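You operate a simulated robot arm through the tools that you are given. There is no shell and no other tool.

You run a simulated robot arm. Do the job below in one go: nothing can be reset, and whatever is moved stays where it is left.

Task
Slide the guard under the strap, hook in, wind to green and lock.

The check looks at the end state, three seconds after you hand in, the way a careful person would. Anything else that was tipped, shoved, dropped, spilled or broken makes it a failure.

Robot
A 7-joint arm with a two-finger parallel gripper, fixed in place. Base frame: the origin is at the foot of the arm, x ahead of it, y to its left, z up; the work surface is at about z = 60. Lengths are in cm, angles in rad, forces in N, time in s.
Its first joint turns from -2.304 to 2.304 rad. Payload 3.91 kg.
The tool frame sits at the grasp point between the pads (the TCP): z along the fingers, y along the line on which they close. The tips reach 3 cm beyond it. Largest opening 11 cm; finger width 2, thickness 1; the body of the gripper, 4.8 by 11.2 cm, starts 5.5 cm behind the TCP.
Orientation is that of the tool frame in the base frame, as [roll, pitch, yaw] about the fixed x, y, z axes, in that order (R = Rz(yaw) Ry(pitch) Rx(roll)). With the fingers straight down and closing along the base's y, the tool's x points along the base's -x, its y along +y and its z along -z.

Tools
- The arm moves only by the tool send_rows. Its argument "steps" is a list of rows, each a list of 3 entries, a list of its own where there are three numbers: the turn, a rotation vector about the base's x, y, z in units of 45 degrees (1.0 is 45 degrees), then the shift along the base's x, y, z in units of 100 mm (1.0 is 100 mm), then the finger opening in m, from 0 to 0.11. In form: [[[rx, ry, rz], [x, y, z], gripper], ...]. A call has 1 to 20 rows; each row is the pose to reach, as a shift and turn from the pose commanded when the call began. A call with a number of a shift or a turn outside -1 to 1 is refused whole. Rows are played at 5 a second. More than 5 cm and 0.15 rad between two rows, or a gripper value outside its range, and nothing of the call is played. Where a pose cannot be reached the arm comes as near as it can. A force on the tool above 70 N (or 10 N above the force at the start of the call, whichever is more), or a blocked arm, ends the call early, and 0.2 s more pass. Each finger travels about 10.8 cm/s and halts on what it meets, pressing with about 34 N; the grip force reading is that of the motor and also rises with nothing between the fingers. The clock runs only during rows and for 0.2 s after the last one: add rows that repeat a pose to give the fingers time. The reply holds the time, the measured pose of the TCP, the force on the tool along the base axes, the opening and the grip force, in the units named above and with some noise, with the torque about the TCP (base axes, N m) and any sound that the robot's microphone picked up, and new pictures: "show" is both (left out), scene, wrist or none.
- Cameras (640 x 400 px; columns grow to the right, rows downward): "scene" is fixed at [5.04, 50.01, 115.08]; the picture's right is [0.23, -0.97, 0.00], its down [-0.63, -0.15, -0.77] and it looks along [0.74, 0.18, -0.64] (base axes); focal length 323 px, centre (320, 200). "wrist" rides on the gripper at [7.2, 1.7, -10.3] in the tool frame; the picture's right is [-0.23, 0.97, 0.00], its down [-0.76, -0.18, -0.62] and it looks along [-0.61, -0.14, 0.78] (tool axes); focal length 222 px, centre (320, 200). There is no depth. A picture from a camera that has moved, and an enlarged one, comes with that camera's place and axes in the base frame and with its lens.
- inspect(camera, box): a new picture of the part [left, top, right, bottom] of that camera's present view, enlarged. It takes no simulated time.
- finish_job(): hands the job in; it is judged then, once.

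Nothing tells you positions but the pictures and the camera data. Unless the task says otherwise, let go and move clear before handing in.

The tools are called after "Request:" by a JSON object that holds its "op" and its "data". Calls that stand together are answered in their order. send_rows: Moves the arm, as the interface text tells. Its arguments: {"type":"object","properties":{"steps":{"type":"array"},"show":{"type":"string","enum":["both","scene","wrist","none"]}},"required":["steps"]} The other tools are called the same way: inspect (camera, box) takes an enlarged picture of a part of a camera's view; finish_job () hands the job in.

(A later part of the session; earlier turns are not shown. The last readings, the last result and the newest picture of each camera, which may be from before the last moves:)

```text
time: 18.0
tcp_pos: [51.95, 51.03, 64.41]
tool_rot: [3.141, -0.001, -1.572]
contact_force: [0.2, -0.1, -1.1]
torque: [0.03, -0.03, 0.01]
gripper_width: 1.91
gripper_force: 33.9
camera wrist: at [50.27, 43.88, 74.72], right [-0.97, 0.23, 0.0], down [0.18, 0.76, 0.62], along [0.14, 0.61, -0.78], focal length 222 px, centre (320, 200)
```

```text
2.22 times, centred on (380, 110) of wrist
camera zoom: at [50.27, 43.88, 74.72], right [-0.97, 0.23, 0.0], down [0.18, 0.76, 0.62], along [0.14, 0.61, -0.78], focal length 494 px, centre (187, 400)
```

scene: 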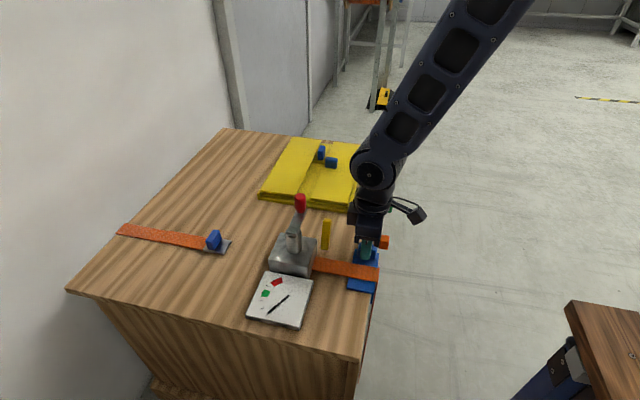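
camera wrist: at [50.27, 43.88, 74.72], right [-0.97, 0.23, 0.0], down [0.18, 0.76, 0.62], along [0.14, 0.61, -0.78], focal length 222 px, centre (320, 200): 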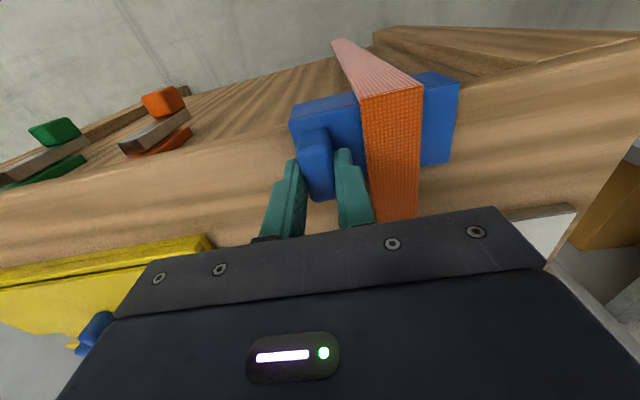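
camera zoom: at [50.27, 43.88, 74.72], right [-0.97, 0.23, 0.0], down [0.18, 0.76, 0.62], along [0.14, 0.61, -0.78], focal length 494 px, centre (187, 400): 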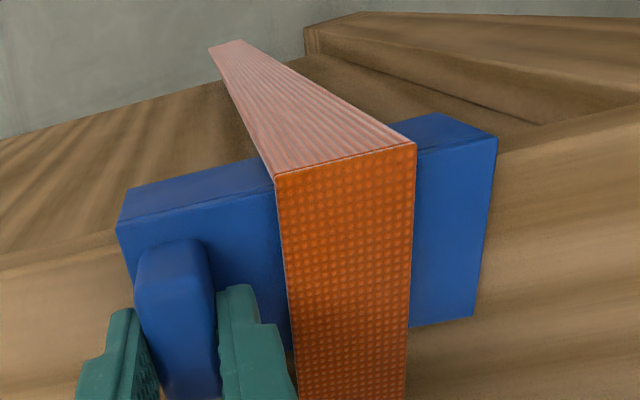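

The strap now runs across the guard's plate and flap with margin on both sides. I'll nudge 4 mm further to centre it, then open only slightly (the front finger is near the strap) and lift straight up.

Request:
{"op": "send_rows", "data": {"steps": [[[0, 0, 0], [-0.04, 0, 0], 0.005], [[0, 0, 0], [-0.04, 0, 0], 0.005], [[0, 0, 0], [-0.04, 0, 0], 0.026], [[0, 0, 0], [-0.03, 0, 0], 0.027], [[0, 0, 0], [-0.03, 0, 0], 0.027]], "show": "wrist"}}

Request:
{"op": "inspect", "data": {"camera": "wrist", "box": [260, 20, 500, 200]}}

```text
time: 19.2
tcp_pos: [51.6, 51.14, 64.42]
tool_rot: [3.141, 0.0, -1.571]
contact_force: [0.4, 0.0, 1.2]
torque: [0.01, -0.04, 0.0]
gripper_width: 2.67
gripper_force: 0.2
camera wrist: at [49.98, 43.87, 74.71], right [-0.97, 0.23, 0.0], down [0.18, 0.76, 0.62], along [0.14, 0.61, -0.78], focal length 222 px, centre (320, 200)
```

wrist: 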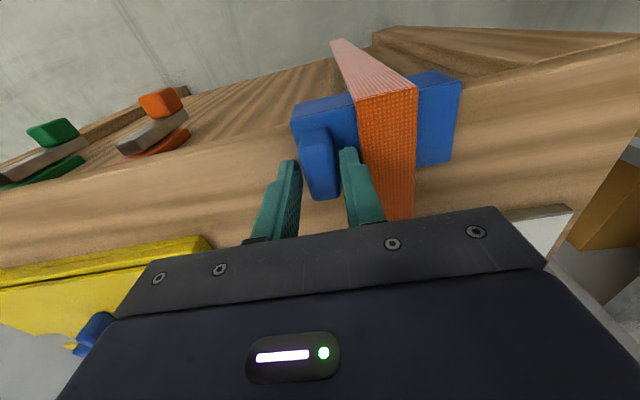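

```text
2.22 times, centred on (380, 110) of wrist
camera zoom: at [49.98, 43.87, 74.71], right [-0.97, 0.23, 0.0], down [0.18, 0.76, 0.62], along [0.14, 0.61, -0.78], focal length 494 px, centre (187, 400)
```

zoom: 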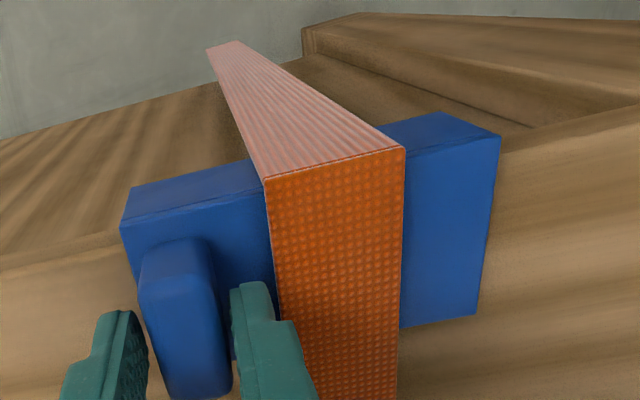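

Released; the guard stays put. Now I'll lift straight up, turn back, and travel over to look at the winch's left (+y) side and the hook plate.

Request:
{"op": "send_rows", "data": {"steps": [[[0, 0, 0], [0, 0, 0.2], 0.027], [[0, 0, 0], [0, 0, 0.5], 0.03], [[0, 0, 0], [0, 0, 0.8], 0.05], [[0, 0, 0], [0, 0, 1.0], 0.06]], "show": "scene"}}

Request:
{"op": "send_rows", "data": {"steps": [[[0, 0, 0], [0, 0, 0.4], 0.06], [[0, 0, 0], [0, 0, 0.8], 0.06], [[0, 0, 0], [0, 0, 1.0], 0.06], [[0, 0, -0.16], [-0.2, 0.2, 1.0], 0.06], [[0, 0, -0.32], [-0.4, 0.4, 1.0], 0.06], [[0, 0, -0.48], [-0.6, 0.6, 1.0], 0.06], [[0, 0, -0.64], [-0.8, 0.8, 1.0], 0.06], [[0, 0, -0.8], [-1.0, 1.0, 1.0], 0.06], [[0, 0, -0.96], [-1.0, 1.0, 1.0], 0.06]], "show": "none"}}

```text
time: 20.2
tcp_pos: [51.59, 50.96, 74.51]
tool_rot: [-3.141, 0.0, -1.572]
contact_force: [0.0, -0.5, -0.3]
torque: [0.0, 0.02, 0.01]
gripper_width: 5.98
gripper_force: 0.0
```

scene: 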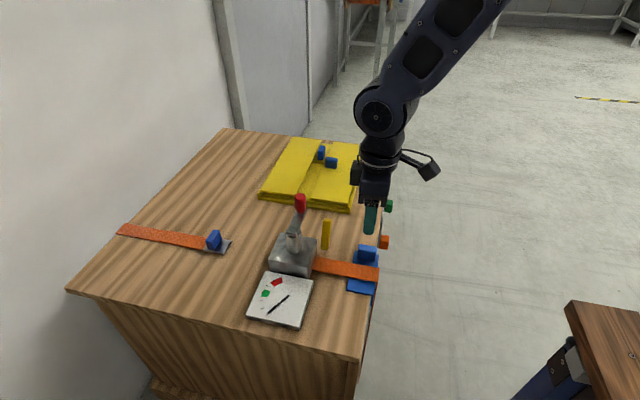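

```text
time: 22.2
tcp_pos: [41.7, 61.22, 84.4]
tool_rot: [-3.141, 0.0, -2.328]
contact_force: [0.3, 0.6, -0.4]
torque: [0.0, 0.0, 0.0]
gripper_width: 6.01
gripper_force: 0.0
```

Request:
{"op": "send_rows", "data": {"steps": [[[0, 0, -0.16], [-0.2, 0.2, 0], 0.06], [[0, 0, -0.32], [-0.4, 0.4, 0], 0.06], [[0, 0, -0.48], [-0.6, 0.6, 0], 0.06], [[0, 0, -0.64], [-0.7, 0.8, 0], 0.06], [[0, 0, -0.8], [-0.7, 1.0, 0], 0.06], [[0, 0, -0.96], [-0.7, 1.0, 0], 0.06], [[0, 0, -1.0], [-0.7, 1.0, 0], 0.06]], "show": "none"}}

Request:
{"op": "send_rows", "data": {"steps": [[[0, 0, -0.14], [0.1, 0.2, 0], 0.06], [[0, 0, -0.3], [0.1, 0.4, 0], 0.06], [[0, 0, -0.46], [0.1, 0.6, 0], 0.06], [[0, 0, -0.6], [0.1, 0.8, 0], 0.06], [[0, 0, -0.75], [0.1, 1.0, 0], 0.06], [[0, 0, -0.9], [0.1, 1.0, 0], 0.06], [[0, 0, -1.0], [0.1, 1.0, 0], 0.06]]}}

```text
time: 23.8
tcp_pos: [34.64, 71.27, 84.38]
tool_rot: [3.141, 0.0, -3.112]
contact_force: [-0.1, 0.0, 0.3]
torque: [-0.02, 0.0, 0.01]
gripper_width: 6.02
gripper_force: 0.1
```

```text
time: 25.4
tcp_pos: [35.71, 80.98, 84.45]
tool_rot: [3.141, 0.001, 2.387]
contact_force: [0.7, 0.7, 0.3]
torque: [-0.01, -0.01, 0.02]
gripper_width: 6.0
gripper_force: 0.1
camera wrist: at [31.59, 87.3, 94.67], right [0.83, 0.55, 0.0], down [0.43, -0.65, 0.62], along [0.34, -0.52, -0.78], focal length 222 px, centre (320, 200)
```

scene: 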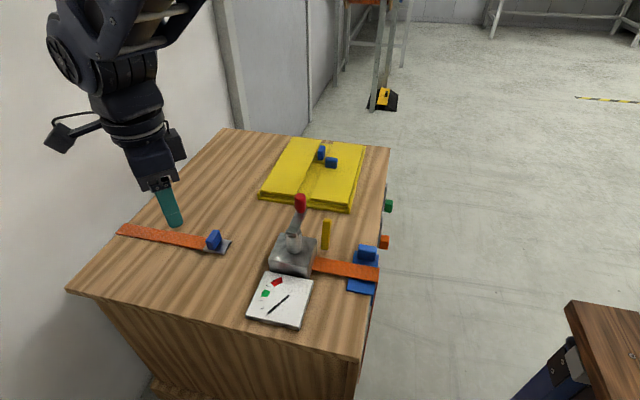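
wrist: 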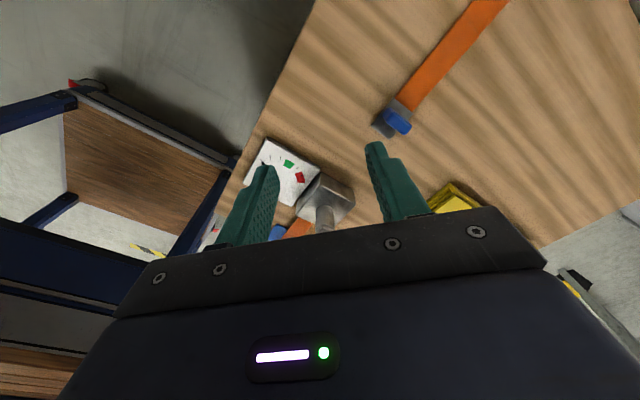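

Request:
{"op": "inspect", "data": {"camera": "wrist", "box": [240, 100, 440, 225]}}

Request:
{"op": "inspect", "data": {"camera": "wrist", "box": [280, 160, 376, 220]}}

```text
3.20 times, centred on (340, 162) of wrist
camera zoom: at [31.59, 87.3, 94.67], right [0.83, 0.55, 0.0], down [0.43, -0.65, 0.62], along [0.34, -0.52, -0.78], focal length 711 px, centre (256, 320)
```

zoom: 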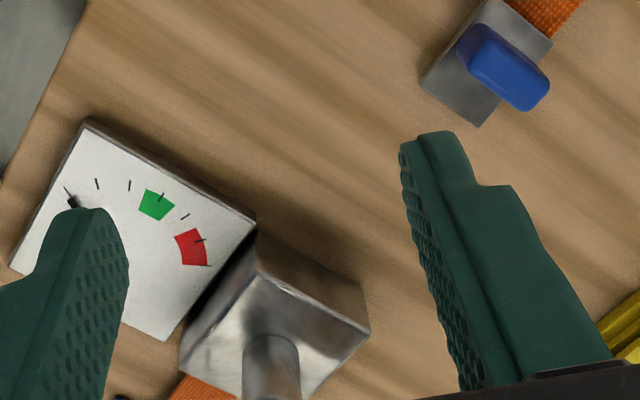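

```text
6.67 times, centred on (328, 190) of wrist
camera zoom: at [31.59, 87.3, 94.67], right [0.83, 0.55, 0.0], down [0.43, -0.65, 0.62], along [0.34, -0.52, -0.78], focal length 1481 px, centre (267, 267)
```

zoom: 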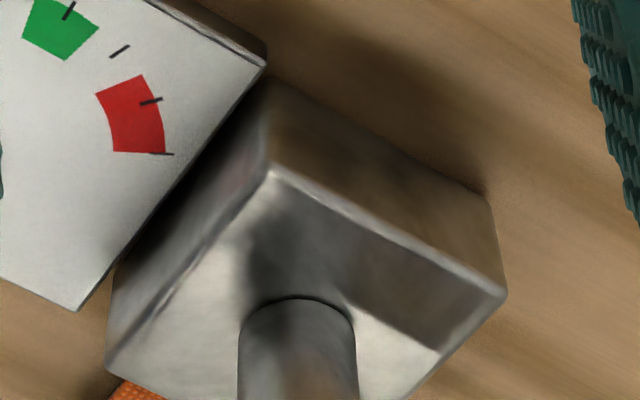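

The winch's +y face looks plain from above. I'll go a bit lower for a flatter look at that face and at the hook plate before deciding how it hooks in.

Request:
{"op": "send_rows", "data": {"steps": [[[0, 0, 0], [0.1, 0, -0.3], 0.06], [[0, 0, 0], [0.2, 0, -0.6], 0.06], [[0, 0, 0], [0.3, 0.05, -0.9], 0.06], [[0, 0, 0], [0.4, 0.1, -1.0], 0.06], [[0, 0, 0], [0.4, 0.1, -1.0], 0.06]], "show": "both"}}

Request:
{"op": "inspect", "data": {"camera": "wrist", "box": [240, 130, 400, 240]}}

```text
time: 26.6
tcp_pos: [39.68, 82.2, 74.57]
tool_rot: [3.141, 0.0, 2.388]
contact_force: [0.1, 0.2, 0.8]
torque: [0.02, -0.01, 0.01]
gripper_width: 6.01
gripper_force: 0.0
camera wrist: at [35.58, 88.33, 84.77], right [0.83, 0.55, 0.0], down [0.43, -0.65, 0.62], along [0.35, -0.52, -0.78], focal length 222 px, centre (320, 200)
```

scene: 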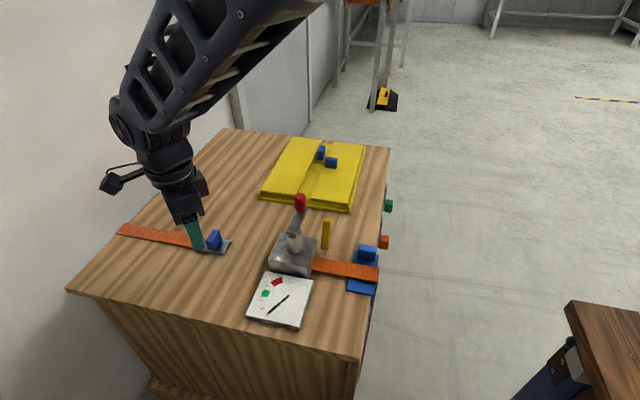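
wrist: 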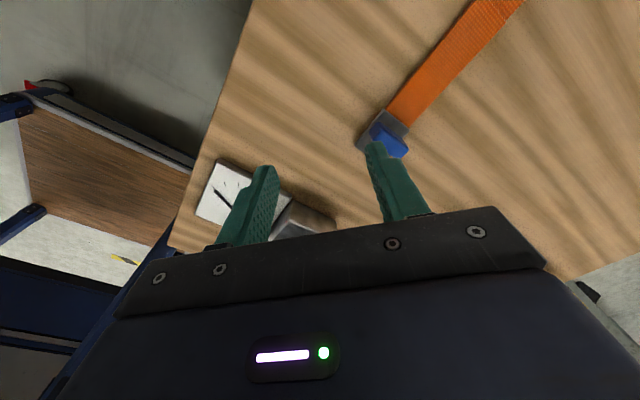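

```text
3.64 times, centred on (320, 185) of wrist
camera zoom: at [35.58, 88.33, 84.77], right [0.83, 0.55, 0.0], down [0.43, -0.65, 0.62], along [0.35, -0.52, -0.78], focal length 808 px, centre (320, 254)
```

zoom: 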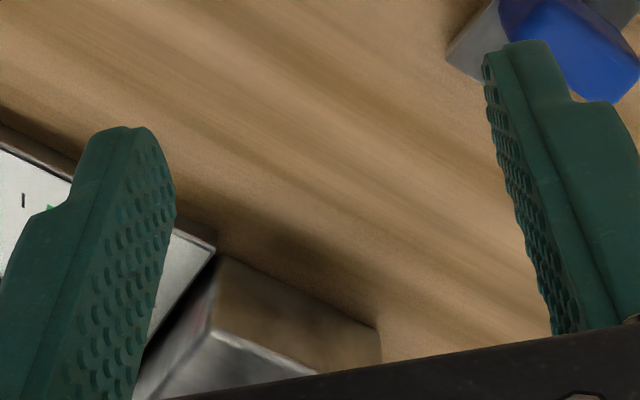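

The +y face still looks plain from this steep angle. I'll tilt the tool so the camera looks flatter at the winch's foot and the hook plate.

Request:
{"op": "send_rows", "data": {"steps": [[[0, 0, 0], [-0.15, -0.3, 0.2], 0.06], [[-0.133, -0.089, 0], [-0.2, -0.5, 0.2], 0.06], [[-0.266, -0.178, 0], [-0.2, -0.5, 0.2], 0.06], [[-0.399, -0.268, 0], [-0.2, -0.5, 0.2], 0.06], [[-0.531, -0.357, 0], [-0.2, -0.5, 0.2], 0.06], [[-0.531, -0.357, 0], [-0.2, -0.5, 0.2], 0.06]], "show": "both"}}

Request:
{"op": "inspect", "data": {"camera": "wrist", "box": [240, 100, 400, 220]}}

```text
time: 28.0
tcp_pos: [37.66, 77.3, 76.4]
tool_rot: [-3.018, 0.492, 2.416]
contact_force: [0.4, 0.0, 0.0]
torque: [0.05, -0.02, 0.02]
gripper_width: 5.99
gripper_force: 0.0
camera wrist: at [31.25, 86.77, 81.82], right [0.83, 0.55, 0.0], down [0.21, -0.32, 0.92], along [0.51, -0.77, -0.38], focal length 222 px, centre (320, 200)
```

scene: 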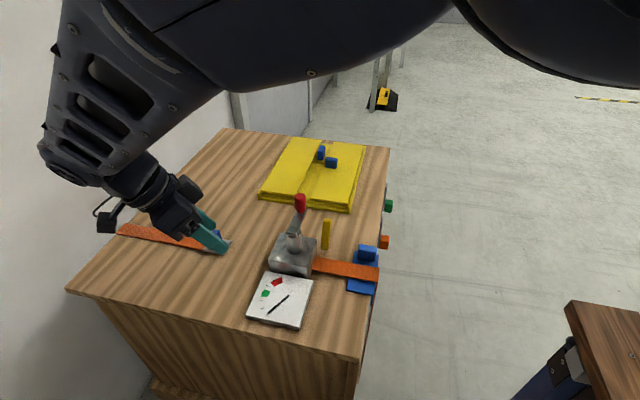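
wrist: 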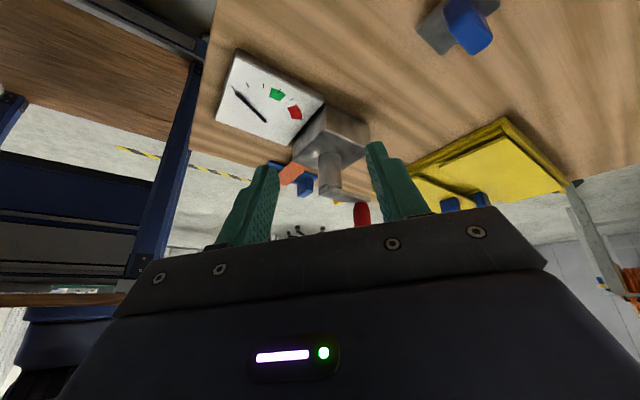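

```text
3.33 times, centred on (320, 160) of wrist
camera zoom: at [31.25, 86.77, 81.82], right [0.83, 0.55, 0.0], down [0.21, -0.32, 0.92], along [0.51, -0.77, -0.38], focal length 740 px, centre (320, 333)
```

zoom: 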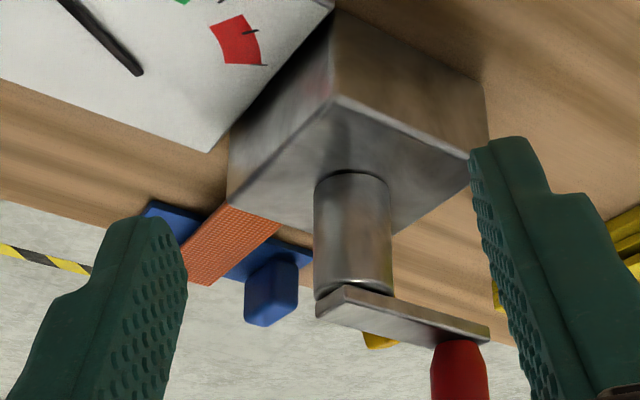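

The winch's +y face is plain, so the hook plate presumably catches when slid up to it. I'll straighten the tool, turn the fingers to close along x (to keep the gripper body clear of the drum), and go above the hook's blue handle at about (47.3, 84.9).

Request:
{"op": "send_rows", "data": {"steps": [[[0.133, 0.089, 0], [0, 0, 0.1], 0.06], [[0.266, 0.178, 0], [0, 0.1, 0.2], 0.06], [[0.399, 0.268, 0], [0.1, 0.2, 0.3], 0.06], [[0.531, 0.357, 0], [0.2, 0.3, 0.3], 0.06], [[0.531, 0.357, 0], [0.2, 0.3, 0.3], 0.06]], "show": "none"}}

Request:
{"op": "send_rows", "data": {"steps": [[[0, 0, -0.17], [0.1, 0.1, 0], 0.06], [[0, 0, -0.34], [0.2, 0.2, 0], 0.06], [[0, 0, -0.5], [0.3, 0.3, 0], 0.06], [[0, 0, -0.67], [0.4, 0.4, 0], 0.06], [[0, 0, -0.84], [0.6, 0.45, 0], 0.06], [[0, 0, -1.0], [0.76, 0.47, 0], 0.06], [[0, 0, -1.0], [0.76, 0.47, 0], 0.06]], "show": "both"}}

```text
time: 29.2
tcp_pos: [39.72, 80.26, 79.39]
tool_rot: [-3.141, -0.001, 2.385]
contact_force: [0.9, 1.0, 0.1]
torque: [0.0, 0.01, 0.01]
gripper_width: 5.98
gripper_force: 0.1
```

```text
time: 30.8
tcp_pos: [47.19, 84.87, 79.33]
tool_rot: [3.141, -0.001, 1.601]
contact_force: [-0.1, -0.1, -0.1]
torque: [-0.02, 0.03, -0.02]
gripper_width: 6.02
gripper_force: 0.1
camera wrist: at [48.74, 92.29, 89.65], right [0.98, -0.2, 0.0], down [-0.16, -0.77, 0.62], along [-0.12, -0.61, -0.78], focal length 222 px, centre (320, 200)
```

scene: 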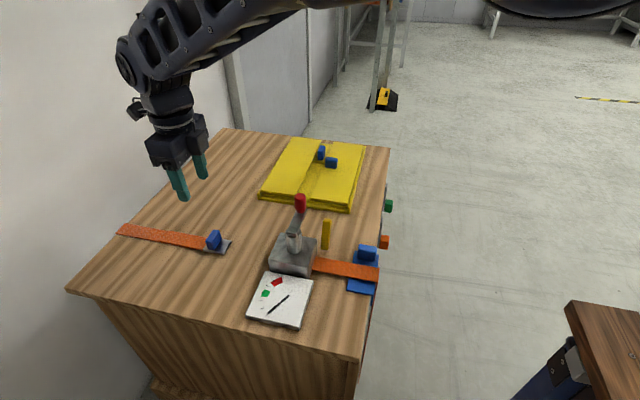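
wrist: 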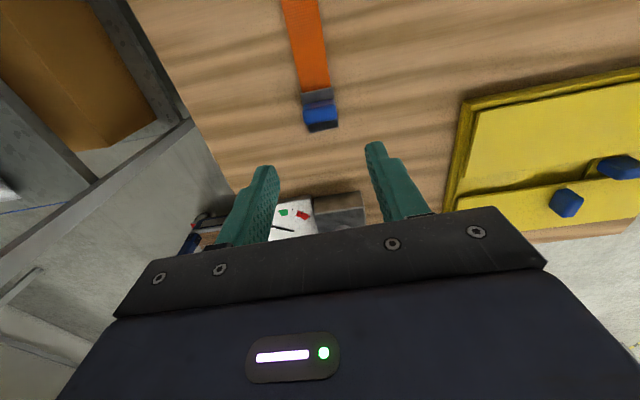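

Request:
{"op": "inspect", "data": {"camera": "wrist", "box": [280, 80, 360, 140]}}

Request:
{"op": "inspect", "data": {"camera": "scene", "box": [190, 220, 254, 260]}}

```text
6.67 times, centred on (320, 110) of wrist
camera zoom: at [48.74, 92.29, 89.65], right [0.98, -0.2, 0.0], down [-0.16, -0.77, 0.62], along [-0.12, -0.61, -0.78], focal length 1481 px, centre (320, 800)
```

zoom: 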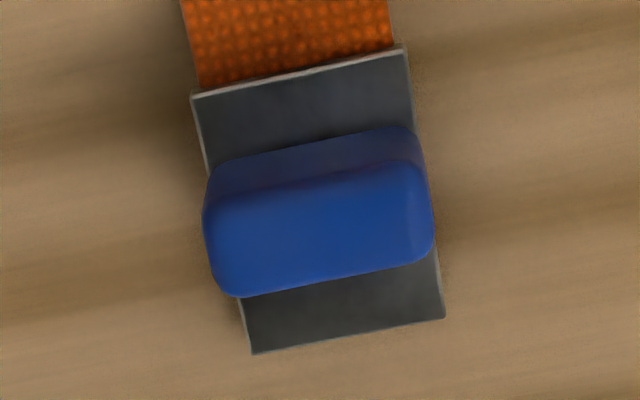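

```text
10.00 times, centred on (222, 240) of scene
camera zoom: at [5.04, 50.01, 115.08], right [0.23, -0.97, 0.0], down [-0.63, -0.15, -0.77], along [0.74, 0.18, -0.64], focal length 3232 px, centre (1300, -200)
```

zoom: 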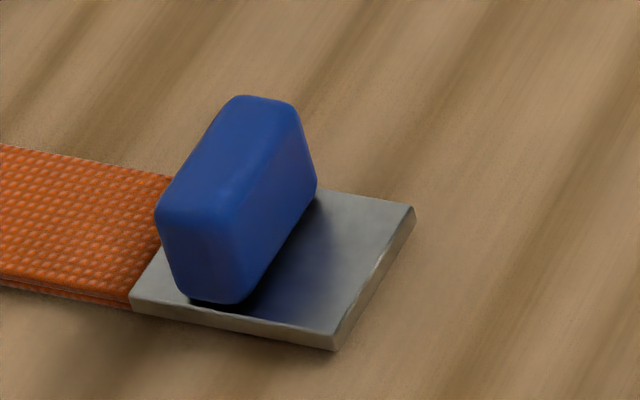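

The hook's handle is at about (47.2, 84.1), 3.9 cm long in x. I'll correct yaw and y slightly and descend partway.

Request:
{"op": "send_rows", "data": {"steps": [[[0, 0, -0.038], [0, -0.03, -0.2], 0.06], [[0, 0, -0.038], [0, -0.07, -0.5], 0.06], [[0, 0, -0.038], [0, -0.07, -0.8], 0.06], [[0, 0, -0.038], [0, -0.07, -1.0], 0.06], [[0, 0, -0.038], [0, -0.07, -1.0], 0.06]], "show": "wrist"}}

Request:
{"op": "inspect", "data": {"camera": "wrist", "box": [240, 80, 400, 200]}}

Request:
{"op": "inspect", "data": {"camera": "scene", "box": [180, 190, 260, 260]}}

```text
time: 32.0
tcp_pos: [47.15, 84.3, 69.39]
tool_rot: [-3.141, 0.001, 1.571]
contact_force: [-0.4, 0.0, -0.9]
torque: [0.02, 0.0, 0.01]
gripper_width: 5.98
gripper_force: 0.1
camera wrist: at [48.94, 91.53, 79.68], right [0.97, -0.23, 0.0], down [-0.18, -0.76, 0.62], along [-0.14, -0.61, -0.78], focal length 222 px, centre (320, 200)
```

wrist: 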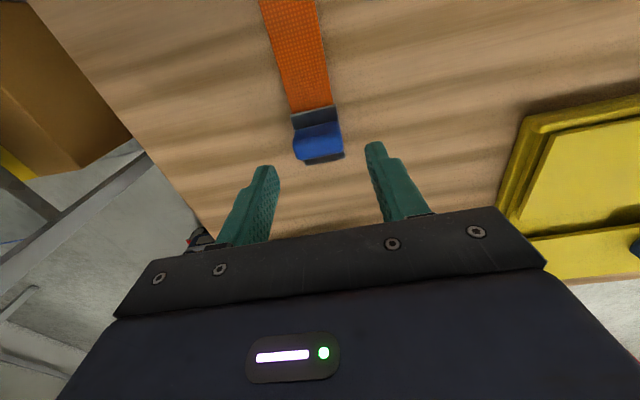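

```text
3.33 times, centred on (320, 140) of wrist
camera zoom: at [48.94, 91.53, 79.68], right [0.97, -0.23, 0.0], down [-0.18, -0.76, 0.62], along [-0.14, -0.61, -0.78], focal length 740 px, centre (320, 400)
```

zoom: 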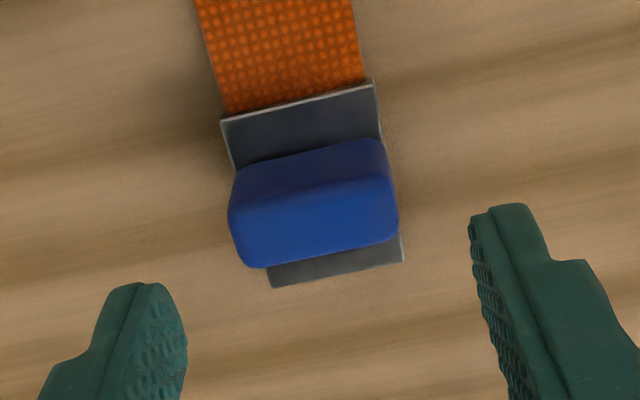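

```text
5.71 times, centred on (220, 225) of scene
camera zoom: at [5.04, 50.01, 115.08], right [0.23, -0.97, 0.0], down [-0.63, -0.15, -0.77], along [0.74, 0.18, -0.64], focal length 1847 px, centre (891, 57)
```

zoom: 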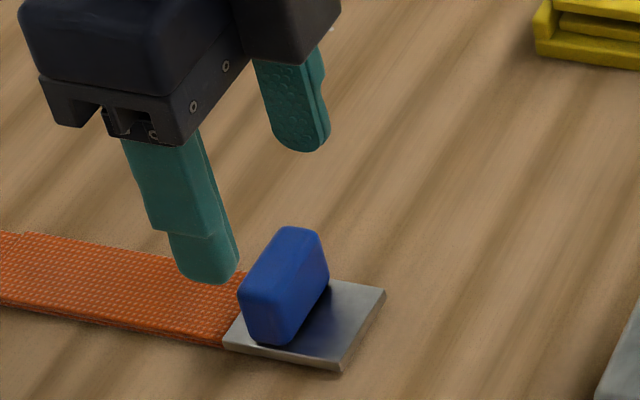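

The handle centre is about y 83.8; I'll shift slightly and descend the rest, then close.

Request:
{"op": "send_rows", "data": {"steps": [[[0, 0, 0], [0, -0.05, -0.15], 0.06], [[0, 0, 0], [0, -0.05, -0.35], 0.06], [[0, 0, 0], [0, -0.05, -0.48], 0.06], [[0, 0, 0], [0, -0.05, -0.52], 0.06], [[0, 0, 0], [0, -0.05, -0.52], 0.06]], "show": "none"}}

Request:
{"op": "inspect", "data": {"camera": "wrist", "box": [240, 80, 400, 200]}}

Request:
{"op": "inspect", "data": {"camera": "scene", "box": [180, 190, 260, 260]}}

```text
time: 33.2
tcp_pos: [47.22, 83.63, 64.08]
tool_rot: [-3.141, 0.002, 1.571]
contact_force: [0.1, -0.2, 0.0]
torque: [-0.03, -0.02, -0.01]
gripper_width: 6.01
gripper_force: 0.1
```

```text
3.33 times, centred on (320, 140) of wrist
camera zoom: at [48.93, 90.9, 74.47], right [0.97, -0.23, 0.0], down [-0.18, -0.76, 0.62], along [-0.14, -0.61, -0.78], focal length 740 px, centre (320, 400)
```

zoom: 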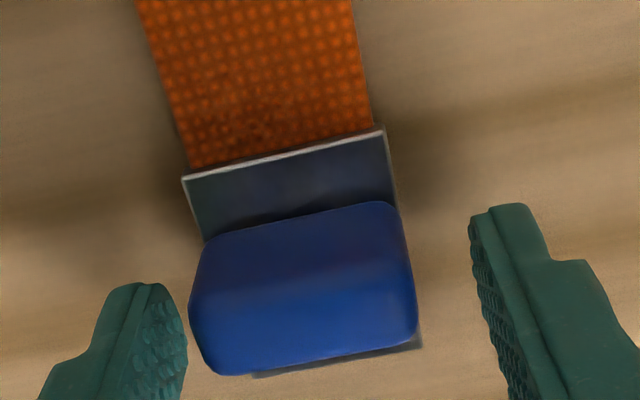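

```text
5.71 times, centred on (220, 225) of scene
camera zoom: at [5.04, 50.01, 115.08], right [0.23, -0.97, 0.0], down [-0.63, -0.15, -0.77], along [0.74, 0.18, -0.64], focal length 1847 px, centre (891, 57)
```

zoom: 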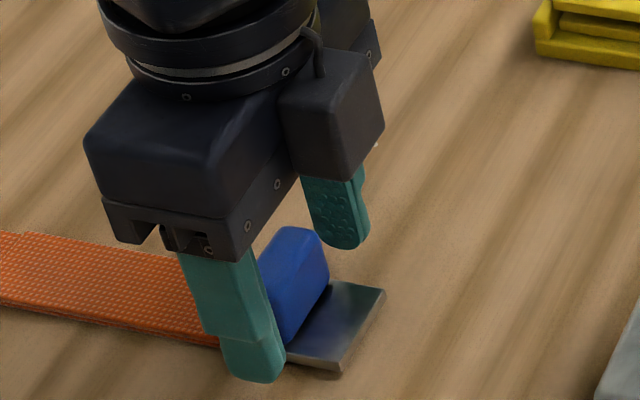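

Fingers are at both ends of the handle; closing.

Request:
{"op": "send_rows", "data": {"steps": [[[0, 0, 0], [0, 0, 0], 0.045], [[0, 0, 0], [0, 0, 0], 0.03], [[0, 0, 0], [0, 0, 0], 0.02], [[0, 0, 0], [0, 0, 0], 0.02]], "show": "none"}}

Request:
{"op": "inspect", "data": {"camera": "wrist", "box": [240, 80, 400, 200]}}

Request:
{"op": "inspect", "data": {"camera": "scene", "box": [180, 200, 340, 300]}}

```text
time: 34.2
tcp_pos: [47.06, 83.6, 64.11]
tool_rot: [-3.14, 0.0, 1.574]
contact_force: [-19.6, -3.5, 1.1]
torque: [-0.44, 0.25, 0.08]
gripper_width: 3.93
gripper_force: 45.1
```

```text
3.33 times, centred on (320, 140) of wrist
camera zoom: at [48.76, 90.93, 74.47], right [0.97, -0.23, 0.0], down [-0.18, -0.76, 0.62], along [-0.14, -0.61, -0.78], focal length 740 px, centre (320, 400)
```

zoom: 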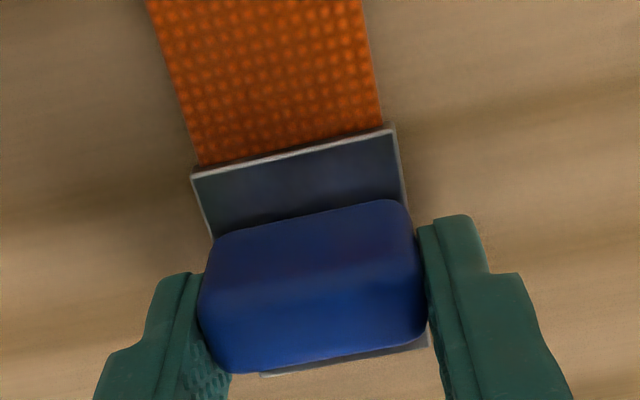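

```text
4.00 times, centred on (260, 250) of scene
camera zoom: at [5.04, 50.01, 115.08], right [0.23, -0.97, 0.0], down [-0.63, -0.15, -0.77], along [0.74, 0.18, -0.64], focal length 1293 px, centre (560, 0)
```

zoom: 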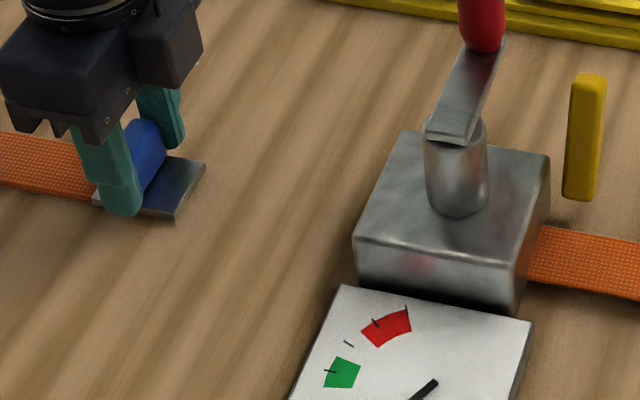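

Gripped; there's a sideways load, so I'll ease x by ~1.5 mm and pull the hook toward the winch (−y), watching the force.

Request:
{"op": "send_rows", "data": {"steps": [[[0, 0, 0], [-0.015, 0, 0], 0.02], [[0, 0, 0], [-0.015, -0.05, 0], 0.02], [[0, 0, 0], [-0.015, -0.12, 0], 0.02], [[0, 0, 0], [-0.015, -0.2, 0], 0.02], [[0, 0, 0], [-0.015, -0.2, 0], 0.02]], "show": "none"}}

Request:
{"op": "inspect", "data": {"camera": "scene", "box": [100, 200, 340, 320]}}

```text
time: 35.4
tcp_pos: [47.08, 81.58, 64.2]
tool_rot: [-3.14, -0.001, 1.57]
contact_force: [-17.7, 0.9, -0.4]
torque: [0.96, 0.25, -0.14]
gripper_width: 3.97
gripper_force: 45.4
```

```text
2.67 times, centred on (220, 260) of scene
camera zoom: at [5.04, 50.01, 115.08], right [0.23, -0.97, 0.0], down [-0.63, -0.15, -0.77], along [0.74, 0.18, -0.64], focal length 862 px, centre (587, 40)
```

zoom: 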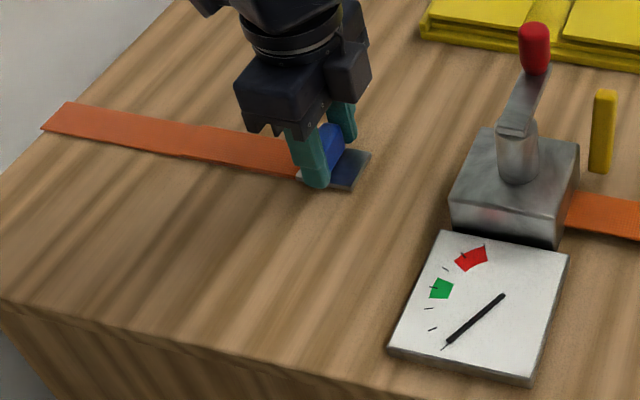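

The hook follows and the strap extends. I'll ease x a bit more and continue pulling toward the winch.

Request:
{"op": "send_rows", "data": {"steps": [[[0, 0, 0], [-0.02, -0.08, 0], 0.02], [[0, 0, 0], [-0.02, -0.18, 0], 0.02], [[0, 0, 0], [-0.02, -0.28, 0], 0.02], [[0, 0, 0], [-0.02, -0.38, 0], 0.02], [[0, 0, 0], [-0.02, -0.48, 0], 0.02], [[0, 0, 0], [-0.02, -0.58, 0], 0.02], [[0, 0, 0], [-0.02, -0.65, 0], 0.02], [[0, 0, 0], [-0.02, -0.65, 0], 0.02]], "show": "both"}}

Request:
{"op": "inspect", "data": {"camera": "scene", "box": [180, 200, 340, 300]}}

Request:
{"op": "inspect", "data": {"camera": "wrist", "box": [220, 80, 420, 240]}}

```text
time: 37.2
tcp_pos: [47.0, 75.13, 64.3]
tool_rot: [3.14, -0.001, 1.571]
contact_force: [12.6, -1.3, 2.4]
torque: [-1.12, -0.02, -0.13]
gripper_width: 3.94
gripper_force: 45.1
camera wrist: at [48.74, 82.41, 74.48], right [0.97, -0.23, 0.0], down [-0.18, -0.76, 0.62], along [-0.14, -0.61, -0.78], focal length 222 px, centre (320, 200)
```

scene: 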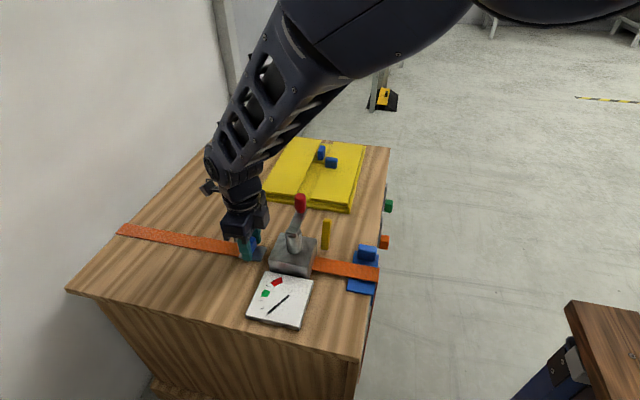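
wrist: 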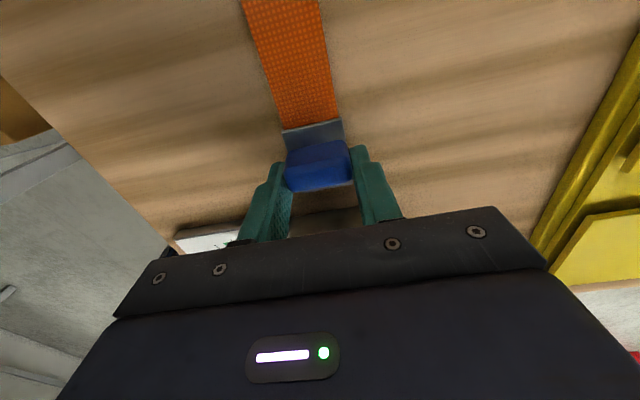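

```text
4.00 times, centred on (260, 250) of scene
camera zoom: at [5.04, 50.01, 115.08], right [0.23, -0.97, 0.0], down [-0.63, -0.15, -0.77], along [0.74, 0.18, -0.64], focal length 1293 px, centre (560, 0)
```

zoom: 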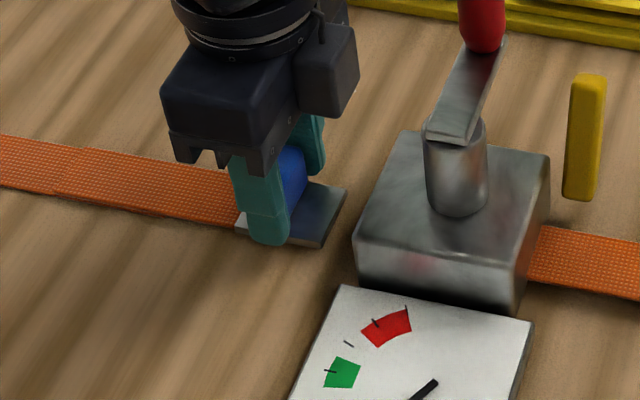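

```text
2.50 times, centred on (320, 160) of wrist
camera zoom: at [48.74, 82.41, 74.48], right [0.97, -0.23, 0.0], down [-0.18, -0.76, 0.62], along [-0.14, -0.61, -0.78], focal length 555 px, centre (320, 300)
```

zoom: 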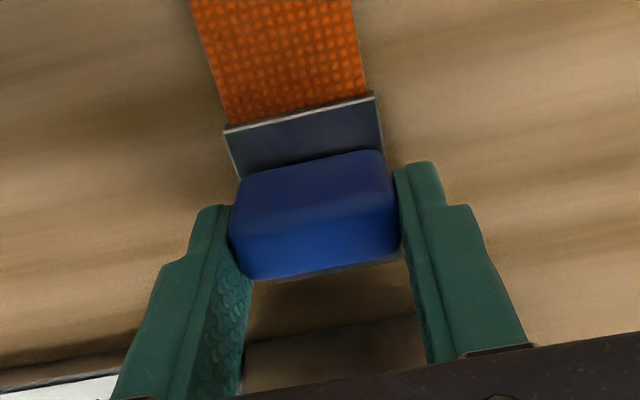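

The hook's leading edge is now about 3 cm from the winch. I'll continue gently until it meets the winch.

Request:
{"op": "send_rows", "data": {"steps": [[[0, 0, 0], [0.005, -0.06, 0], 0.02], [[0, 0, 0], [0.005, -0.12, 0], 0.02], [[0, 0, 0], [0.005, -0.17, 0], 0.02], [[0, 0, 0], [0.005, -0.2, 0], 0.02], [[0, 0, 0], [0.005, -0.2, 0], 0.02]], "show": "none"}}

Request:
{"op": "inspect", "data": {"camera": "scene", "box": [220, 210, 320, 280]}}

Request:
{"op": "inspect", "data": {"camera": "wrist", "box": [220, 80, 420, 240]}}

```text
time: 38.4
tcp_pos: [46.91, 73.25, 64.3]
tool_rot: [3.141, -0.002, 1.571]
contact_force: [20.3, -1.4, 15.8]
torque: [0.54, -0.19, -0.15]
gripper_width: 3.95
gripper_force: 45.0
```

```text
5.71 times, centred on (270, 245) of scene
camera zoom: at [5.04, 50.01, 115.08], right [0.23, -0.97, 0.0], down [-0.63, -0.15, -0.77], along [0.74, 0.18, -0.64], focal length 1847 px, centre (606, -57)
```

zoom: 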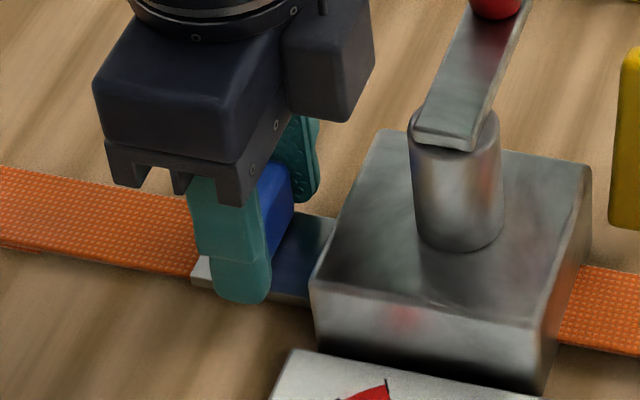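

```text
2.50 times, centred on (320, 160) of wrist
camera zoom: at [48.74, 80.39, 74.49], right [0.97, -0.23, 0.0], down [-0.18, -0.76, 0.62], along [-0.14, -0.61, -0.78], focal length 555 px, centre (320, 300)
```

zoom: 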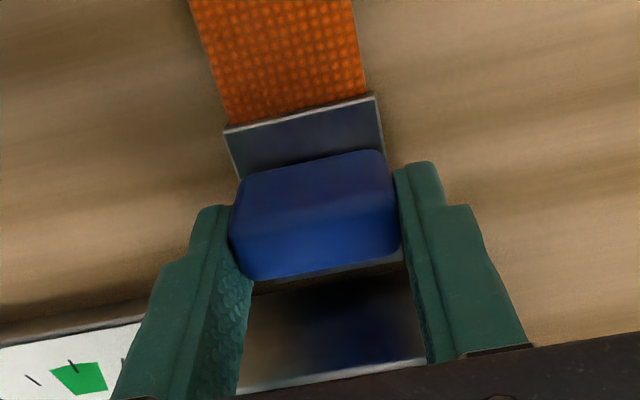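

About 1 cm left. I'll ease the lateral load and continue in small steps, listening for a click.

Request:
{"op": "send_rows", "data": {"steps": [[[0, 0, 0], [0.008, -0.02, 0.004], 0.02], [[0, 0, 0], [0.008, -0.04, 0.004], 0.02], [[0, 0, 0], [0.008, -0.06, 0.004], 0.02], [[0, 0, 0], [0.008, -0.08, 0.004], 0.02], [[0, 0, 0], [0.008, -0.08, 0.004], 0.02]], "show": "none"}}

Request:
{"op": "inspect", "data": {"camera": "scene", "box": [220, 210, 320, 280]}}

Request:
{"op": "inspect", "data": {"camera": "wrist", "box": [220, 80, 420, 240]}}

```text
time: 39.6
tcp_pos: [47.05, 72.39, 64.24]
tool_rot: [-3.141, -0.002, 1.572]
contact_force: [25.2, 27.7, -12.1]
torque: [0.48, -0.09, 0.04]
gripper_width: 3.95
gripper_force: 45.3
```

```text
5.71 times, centred on (270, 245) of scene
camera zoom: at [5.04, 50.01, 115.08], right [0.23, -0.97, 0.0], down [-0.63, -0.15, -0.77], along [0.74, 0.18, -0.64], focal length 1847 px, centre (606, -57)
```

zoom: 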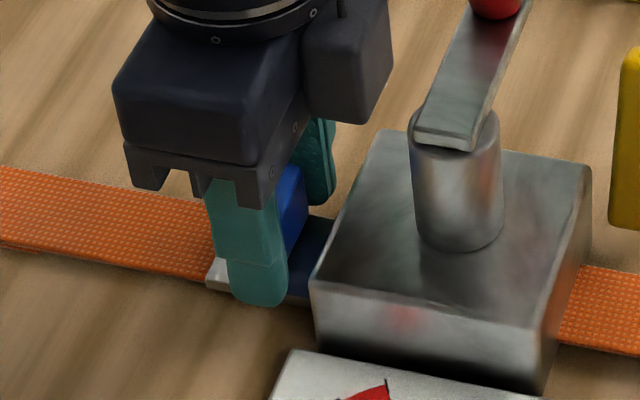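

```text
2.50 times, centred on (320, 160) of wrist
camera zoom: at [48.74, 79.72, 74.52], right [0.97, -0.23, 0.0], down [-0.18, -0.76, 0.62], along [-0.14, -0.61, -0.78], focal length 555 px, centre (320, 300)
```

zoom: 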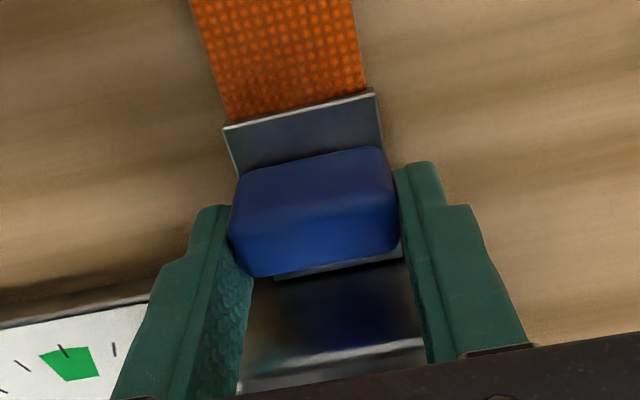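

The hook has met the winch face (27 N push, no click reported). I'll relax and then tug back a few millimetres to test whether it has caught.

Request:
{"op": "send_rows", "data": {"steps": [[[0, 0, 0], [-0.01, 0.01, 0], 0.02], [[0, 0, 0], [-0.01, 0.02, 0], 0.02], [[0, 0, 0], [-0.01, 0.02, 0], 0.02]], "show": "none"}}

Request:
{"op": "send_rows", "data": {"steps": [[[0, 0, 0], [0, 0.01, 0], 0.02], [[0, 0, 0], [0, 0.02, 0], 0.02], [[0, 0, 0], [0, 0.03, 0], 0.02], [[0, 0, 0], [0, 0.03, 0], 0.02]], "show": "none"}}

Request:
{"op": "inspect", "data": {"camera": "scene", "box": [220, 210, 320, 280]}}

Request:
{"op": "inspect", "data": {"camera": "wrist", "box": [220, 80, 420, 240]}}

```text
time: 40.4
tcp_pos: [47.02, 72.56, 64.32]
tool_rot: [3.14, 0.001, 1.57]
contact_force: [28.6, 8.5, 0.0]
torque: [-0.35, -0.16, -0.32]
gripper_width: 3.96
gripper_force: 45.2
```

```text
time: 41.4
tcp_pos: [47.04, 72.77, 64.21]
tool_rot: [3.142, 0.003, 1.57]
contact_force: [35.3, -4.3, -2.2]
torque: [-1.09, -0.37, -0.36]
gripper_width: 3.96
gripper_force: 44.9
```

```text
5.71 times, centred on (270, 245) of scene
camera zoom: at [5.04, 50.01, 115.08], right [0.23, -0.97, 0.0], down [-0.63, -0.15, -0.77], along [0.74, 0.18, -0.64], focal length 1847 px, centre (606, -57)
```

zoom: 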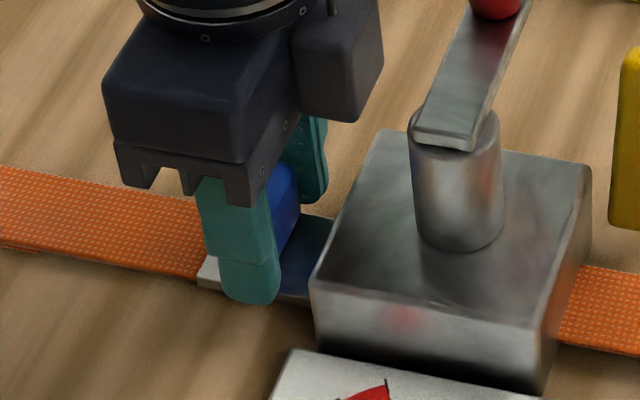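

```text
2.50 times, centred on (320, 160) of wrist
camera zoom: at [48.74, 80.07, 74.51], right [0.97, -0.23, 0.0], down [-0.18, -0.76, 0.62], along [-0.14, -0.61, -0.78], focal length 555 px, centre (320, 300)
```

zoom: 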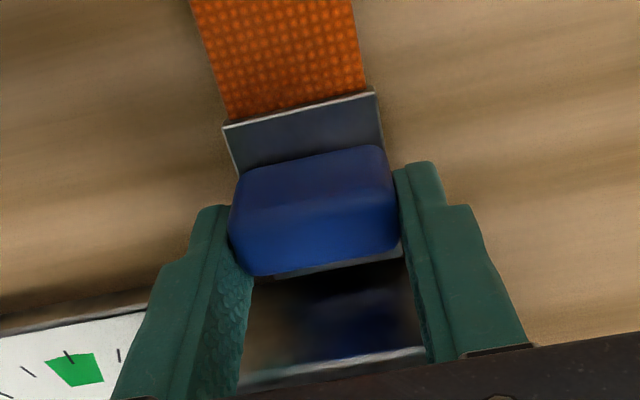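

The hook isn't caught yet – it came back with the tug. I'll fix the sideways offset and push in more firmly in small steps (limit 70 N), watching for a click.

Request:
{"op": "send_rows", "data": {"steps": [[[0, 0, 0], [0.01, -0.01, 0], 0.02], [[0, 0, 0], [0.02, -0.02, 0], 0.02], [[0, 0, 0], [0.02, -0.03, 0], 0.02], [[0, 0, 0], [0.02, -0.04, 0], 0.02], [[0, 0, 0], [0.02, -0.05, 0], 0.02], [[0, 0, 0], [0.02, -0.06, 0], 0.02], [[0, 0, 0], [0.02, -0.06, 0], 0.02]], "show": "none"}}

Request:
{"op": "inspect", "data": {"camera": "scene", "box": [220, 210, 320, 280]}}

Request:
{"op": "inspect", "data": {"camera": "wrist", "box": [220, 80, 420, 240]}}

```text
time: 43.0
tcp_pos: [47.15, 72.36, 64.26]
tool_rot: [-3.141, -0.001, 1.572]
contact_force: [5.4, 20.4, -8.7]
torque: [1.05, -0.19, 0.05]
gripper_width: 3.97
gripper_force: 44.7
```

```text
5.71 times, centred on (270, 245) of scene
camera zoom: at [5.04, 50.01, 115.08], right [0.23, -0.97, 0.0], down [-0.63, -0.15, -0.77], along [0.74, 0.18, -0.64], focal length 1847 px, centre (606, -57)
```

zoom: 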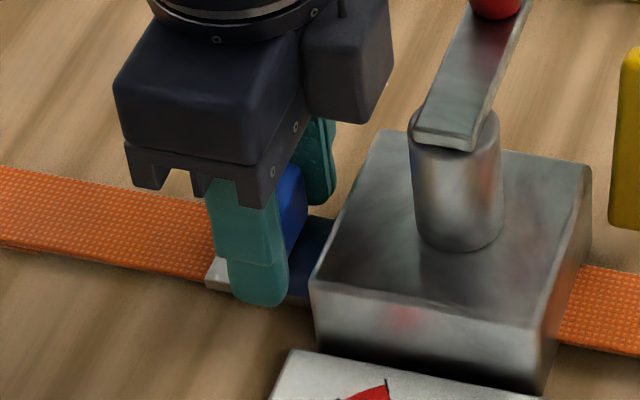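

```text
2.50 times, centred on (320, 160) of wrist
camera zoom: at [48.74, 79.7, 74.54], right [0.97, -0.23, 0.0], down [-0.18, -0.76, 0.62], along [-0.14, -0.61, -0.78], focal length 555 px, centre (320, 300)
```

zoom: 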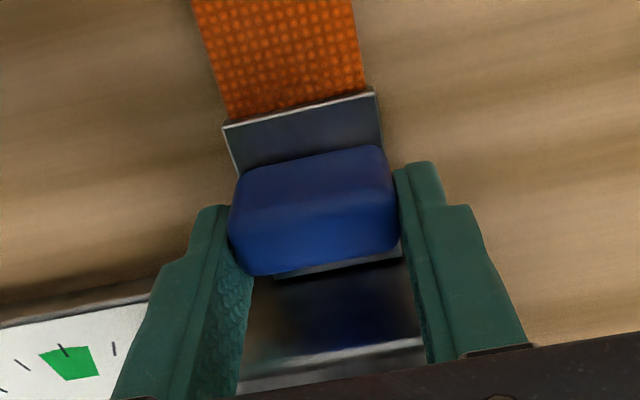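

Request:
{"op": "send_rows", "data": {"steps": [[[0, 0, 0], [0, -0.01, 0], 0.02], [[0, 0, 0], [0, -0.02, 0], 0.02], [[0, 0, 0], [0, -0.025, 0], 0.02], [[0, 0, 0], [0, -0.025, 0], 0.02]], "show": "none"}}

```text
time: 44.0
tcp_pos: [47.07, 72.11, 64.35]
tool_rot: [3.14, -0.002, 1.573]
contact_force: [-13.7, 30.3, 1.5]
torque: [0.43, 0.13, -0.04]
gripper_width: 3.96
gripper_force: 44.9
```

Request:
{"op": "inspect", "data": {"camera": "scene", "box": [220, 210, 320, 280]}}

Request:
{"op": "inspect", "data": {"camera": "wrist", "box": [220, 80, 420, 240]}}

```text
5.71 times, centred on (270, 245) of scene
camera zoom: at [5.04, 50.01, 115.08], right [0.23, -0.97, 0.0], down [-0.63, -0.15, -0.77], along [0.74, 0.18, -0.64], focal length 1847 px, centre (606, -57)
```

zoom: 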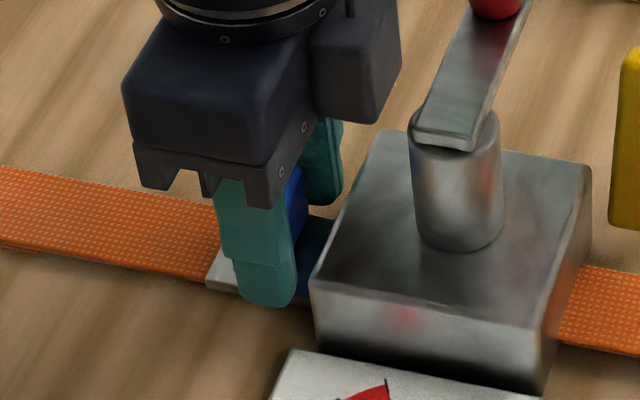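

```text
2.50 times, centred on (320, 160) of wrist
camera zoom: at [48.75, 79.4, 74.58], right [0.97, -0.23, 0.0], down [-0.18, -0.76, 0.62], along [-0.14, -0.61, -0.78], focal length 555 px, centre (320, 300)
```

zoom: 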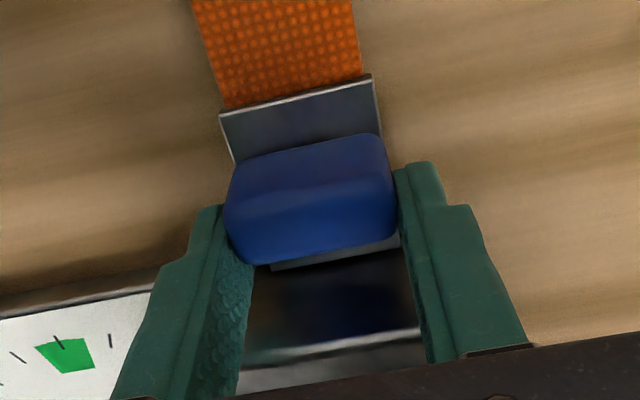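

The plate is stopped at the winch face and my grip slips at ~30 N, with no click. I'll release, back off, and take a low-angle look at the winch face and plate for a slot or catch.

Request:
{"op": "send_rows", "data": {"steps": [[[0, 0, 0], [0, 0.02, 0], 0.045], [[0, 0, 0], [0, 0.02, 0], 0.06], [[0, 0, 0], [0, 0.02, 0.1], 0.06], [[0, 0, 0], [0, 0.05, 0.4], 0.06], [[0, 0, 0], [0, 0.2, 0.7], 0.06], [[0, 0, 0], [0, 0.4, 0.9], 0.06], [[0, 0, 0], [0, 0.6, 1.0], 0.06]], "show": "both"}}

Request:
{"op": "inspect", "data": {"camera": "scene", "box": [220, 210, 320, 280]}}

Request:
{"op": "inspect", "data": {"camera": "wrist", "box": [220, 100, 420, 240]}}

```text
time: 45.6
tcp_pos: [47.1, 78.06, 74.3]
tool_rot: [-3.14, -0.001, 1.571]
contact_force: [0.6, -0.1, -0.1]
torque: [0.02, 0.0, 0.01]
gripper_width: 6.0
gripper_force: 0.1
camera wrist: at [48.89, 85.28, 84.52], right [0.97, -0.23, 0.0], down [-0.18, -0.76, 0.62], along [-0.14, -0.61, -0.78], focal length 222 px, centre (320, 200)
```

scene: 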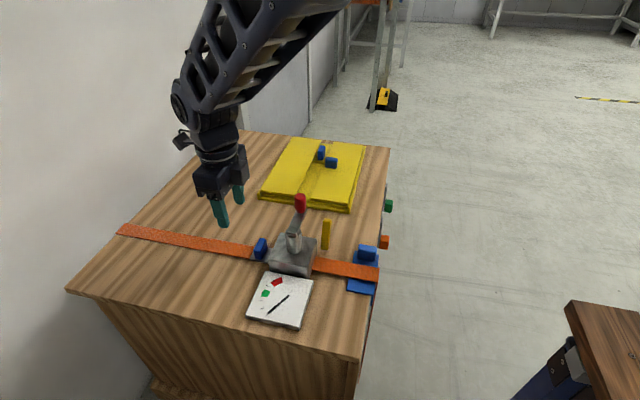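
wrist: 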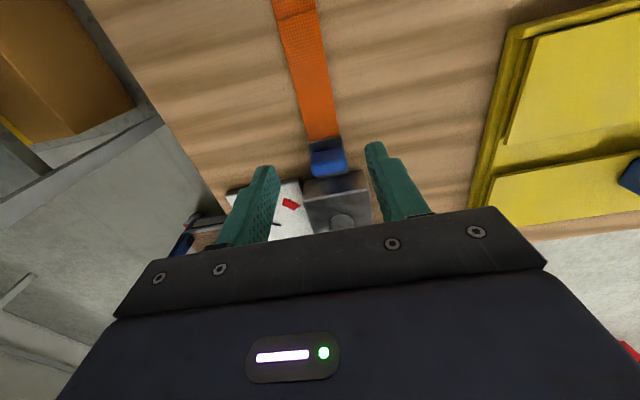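

```text
5.71 times, centred on (270, 245) of scene
camera zoom: at [5.04, 50.01, 115.08], right [0.23, -0.97, 0.0], down [-0.63, -0.15, -0.77], along [0.74, 0.18, -0.64], focal length 1847 px, centre (606, -57)
```

zoom: 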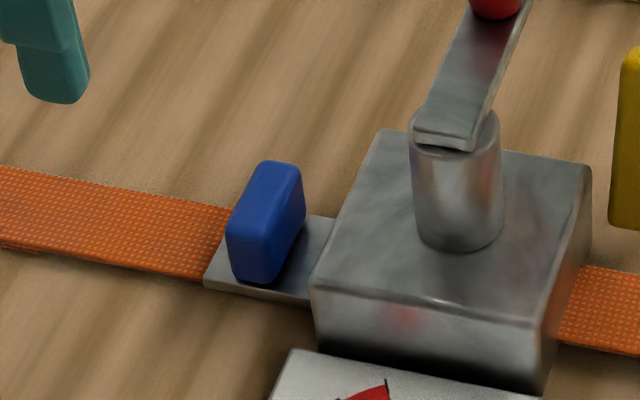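

```text
2.86 times, centred on (320, 170) of wrist
camera zoom: at [48.89, 85.28, 84.52], right [0.97, -0.23, 0.0], down [-0.18, -0.76, 0.62], along [-0.14, -0.61, -0.78], focal length 635 px, centre (320, 286)
```

zoom: 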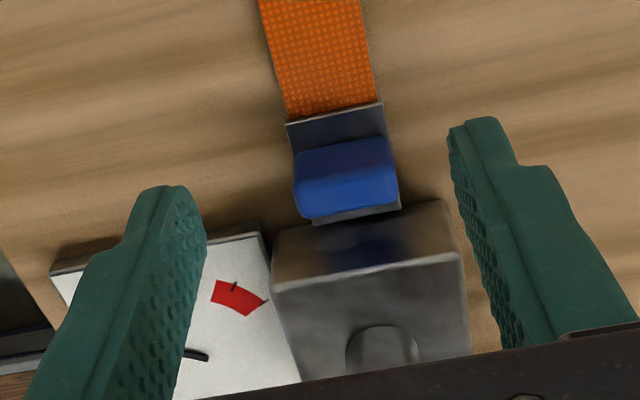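

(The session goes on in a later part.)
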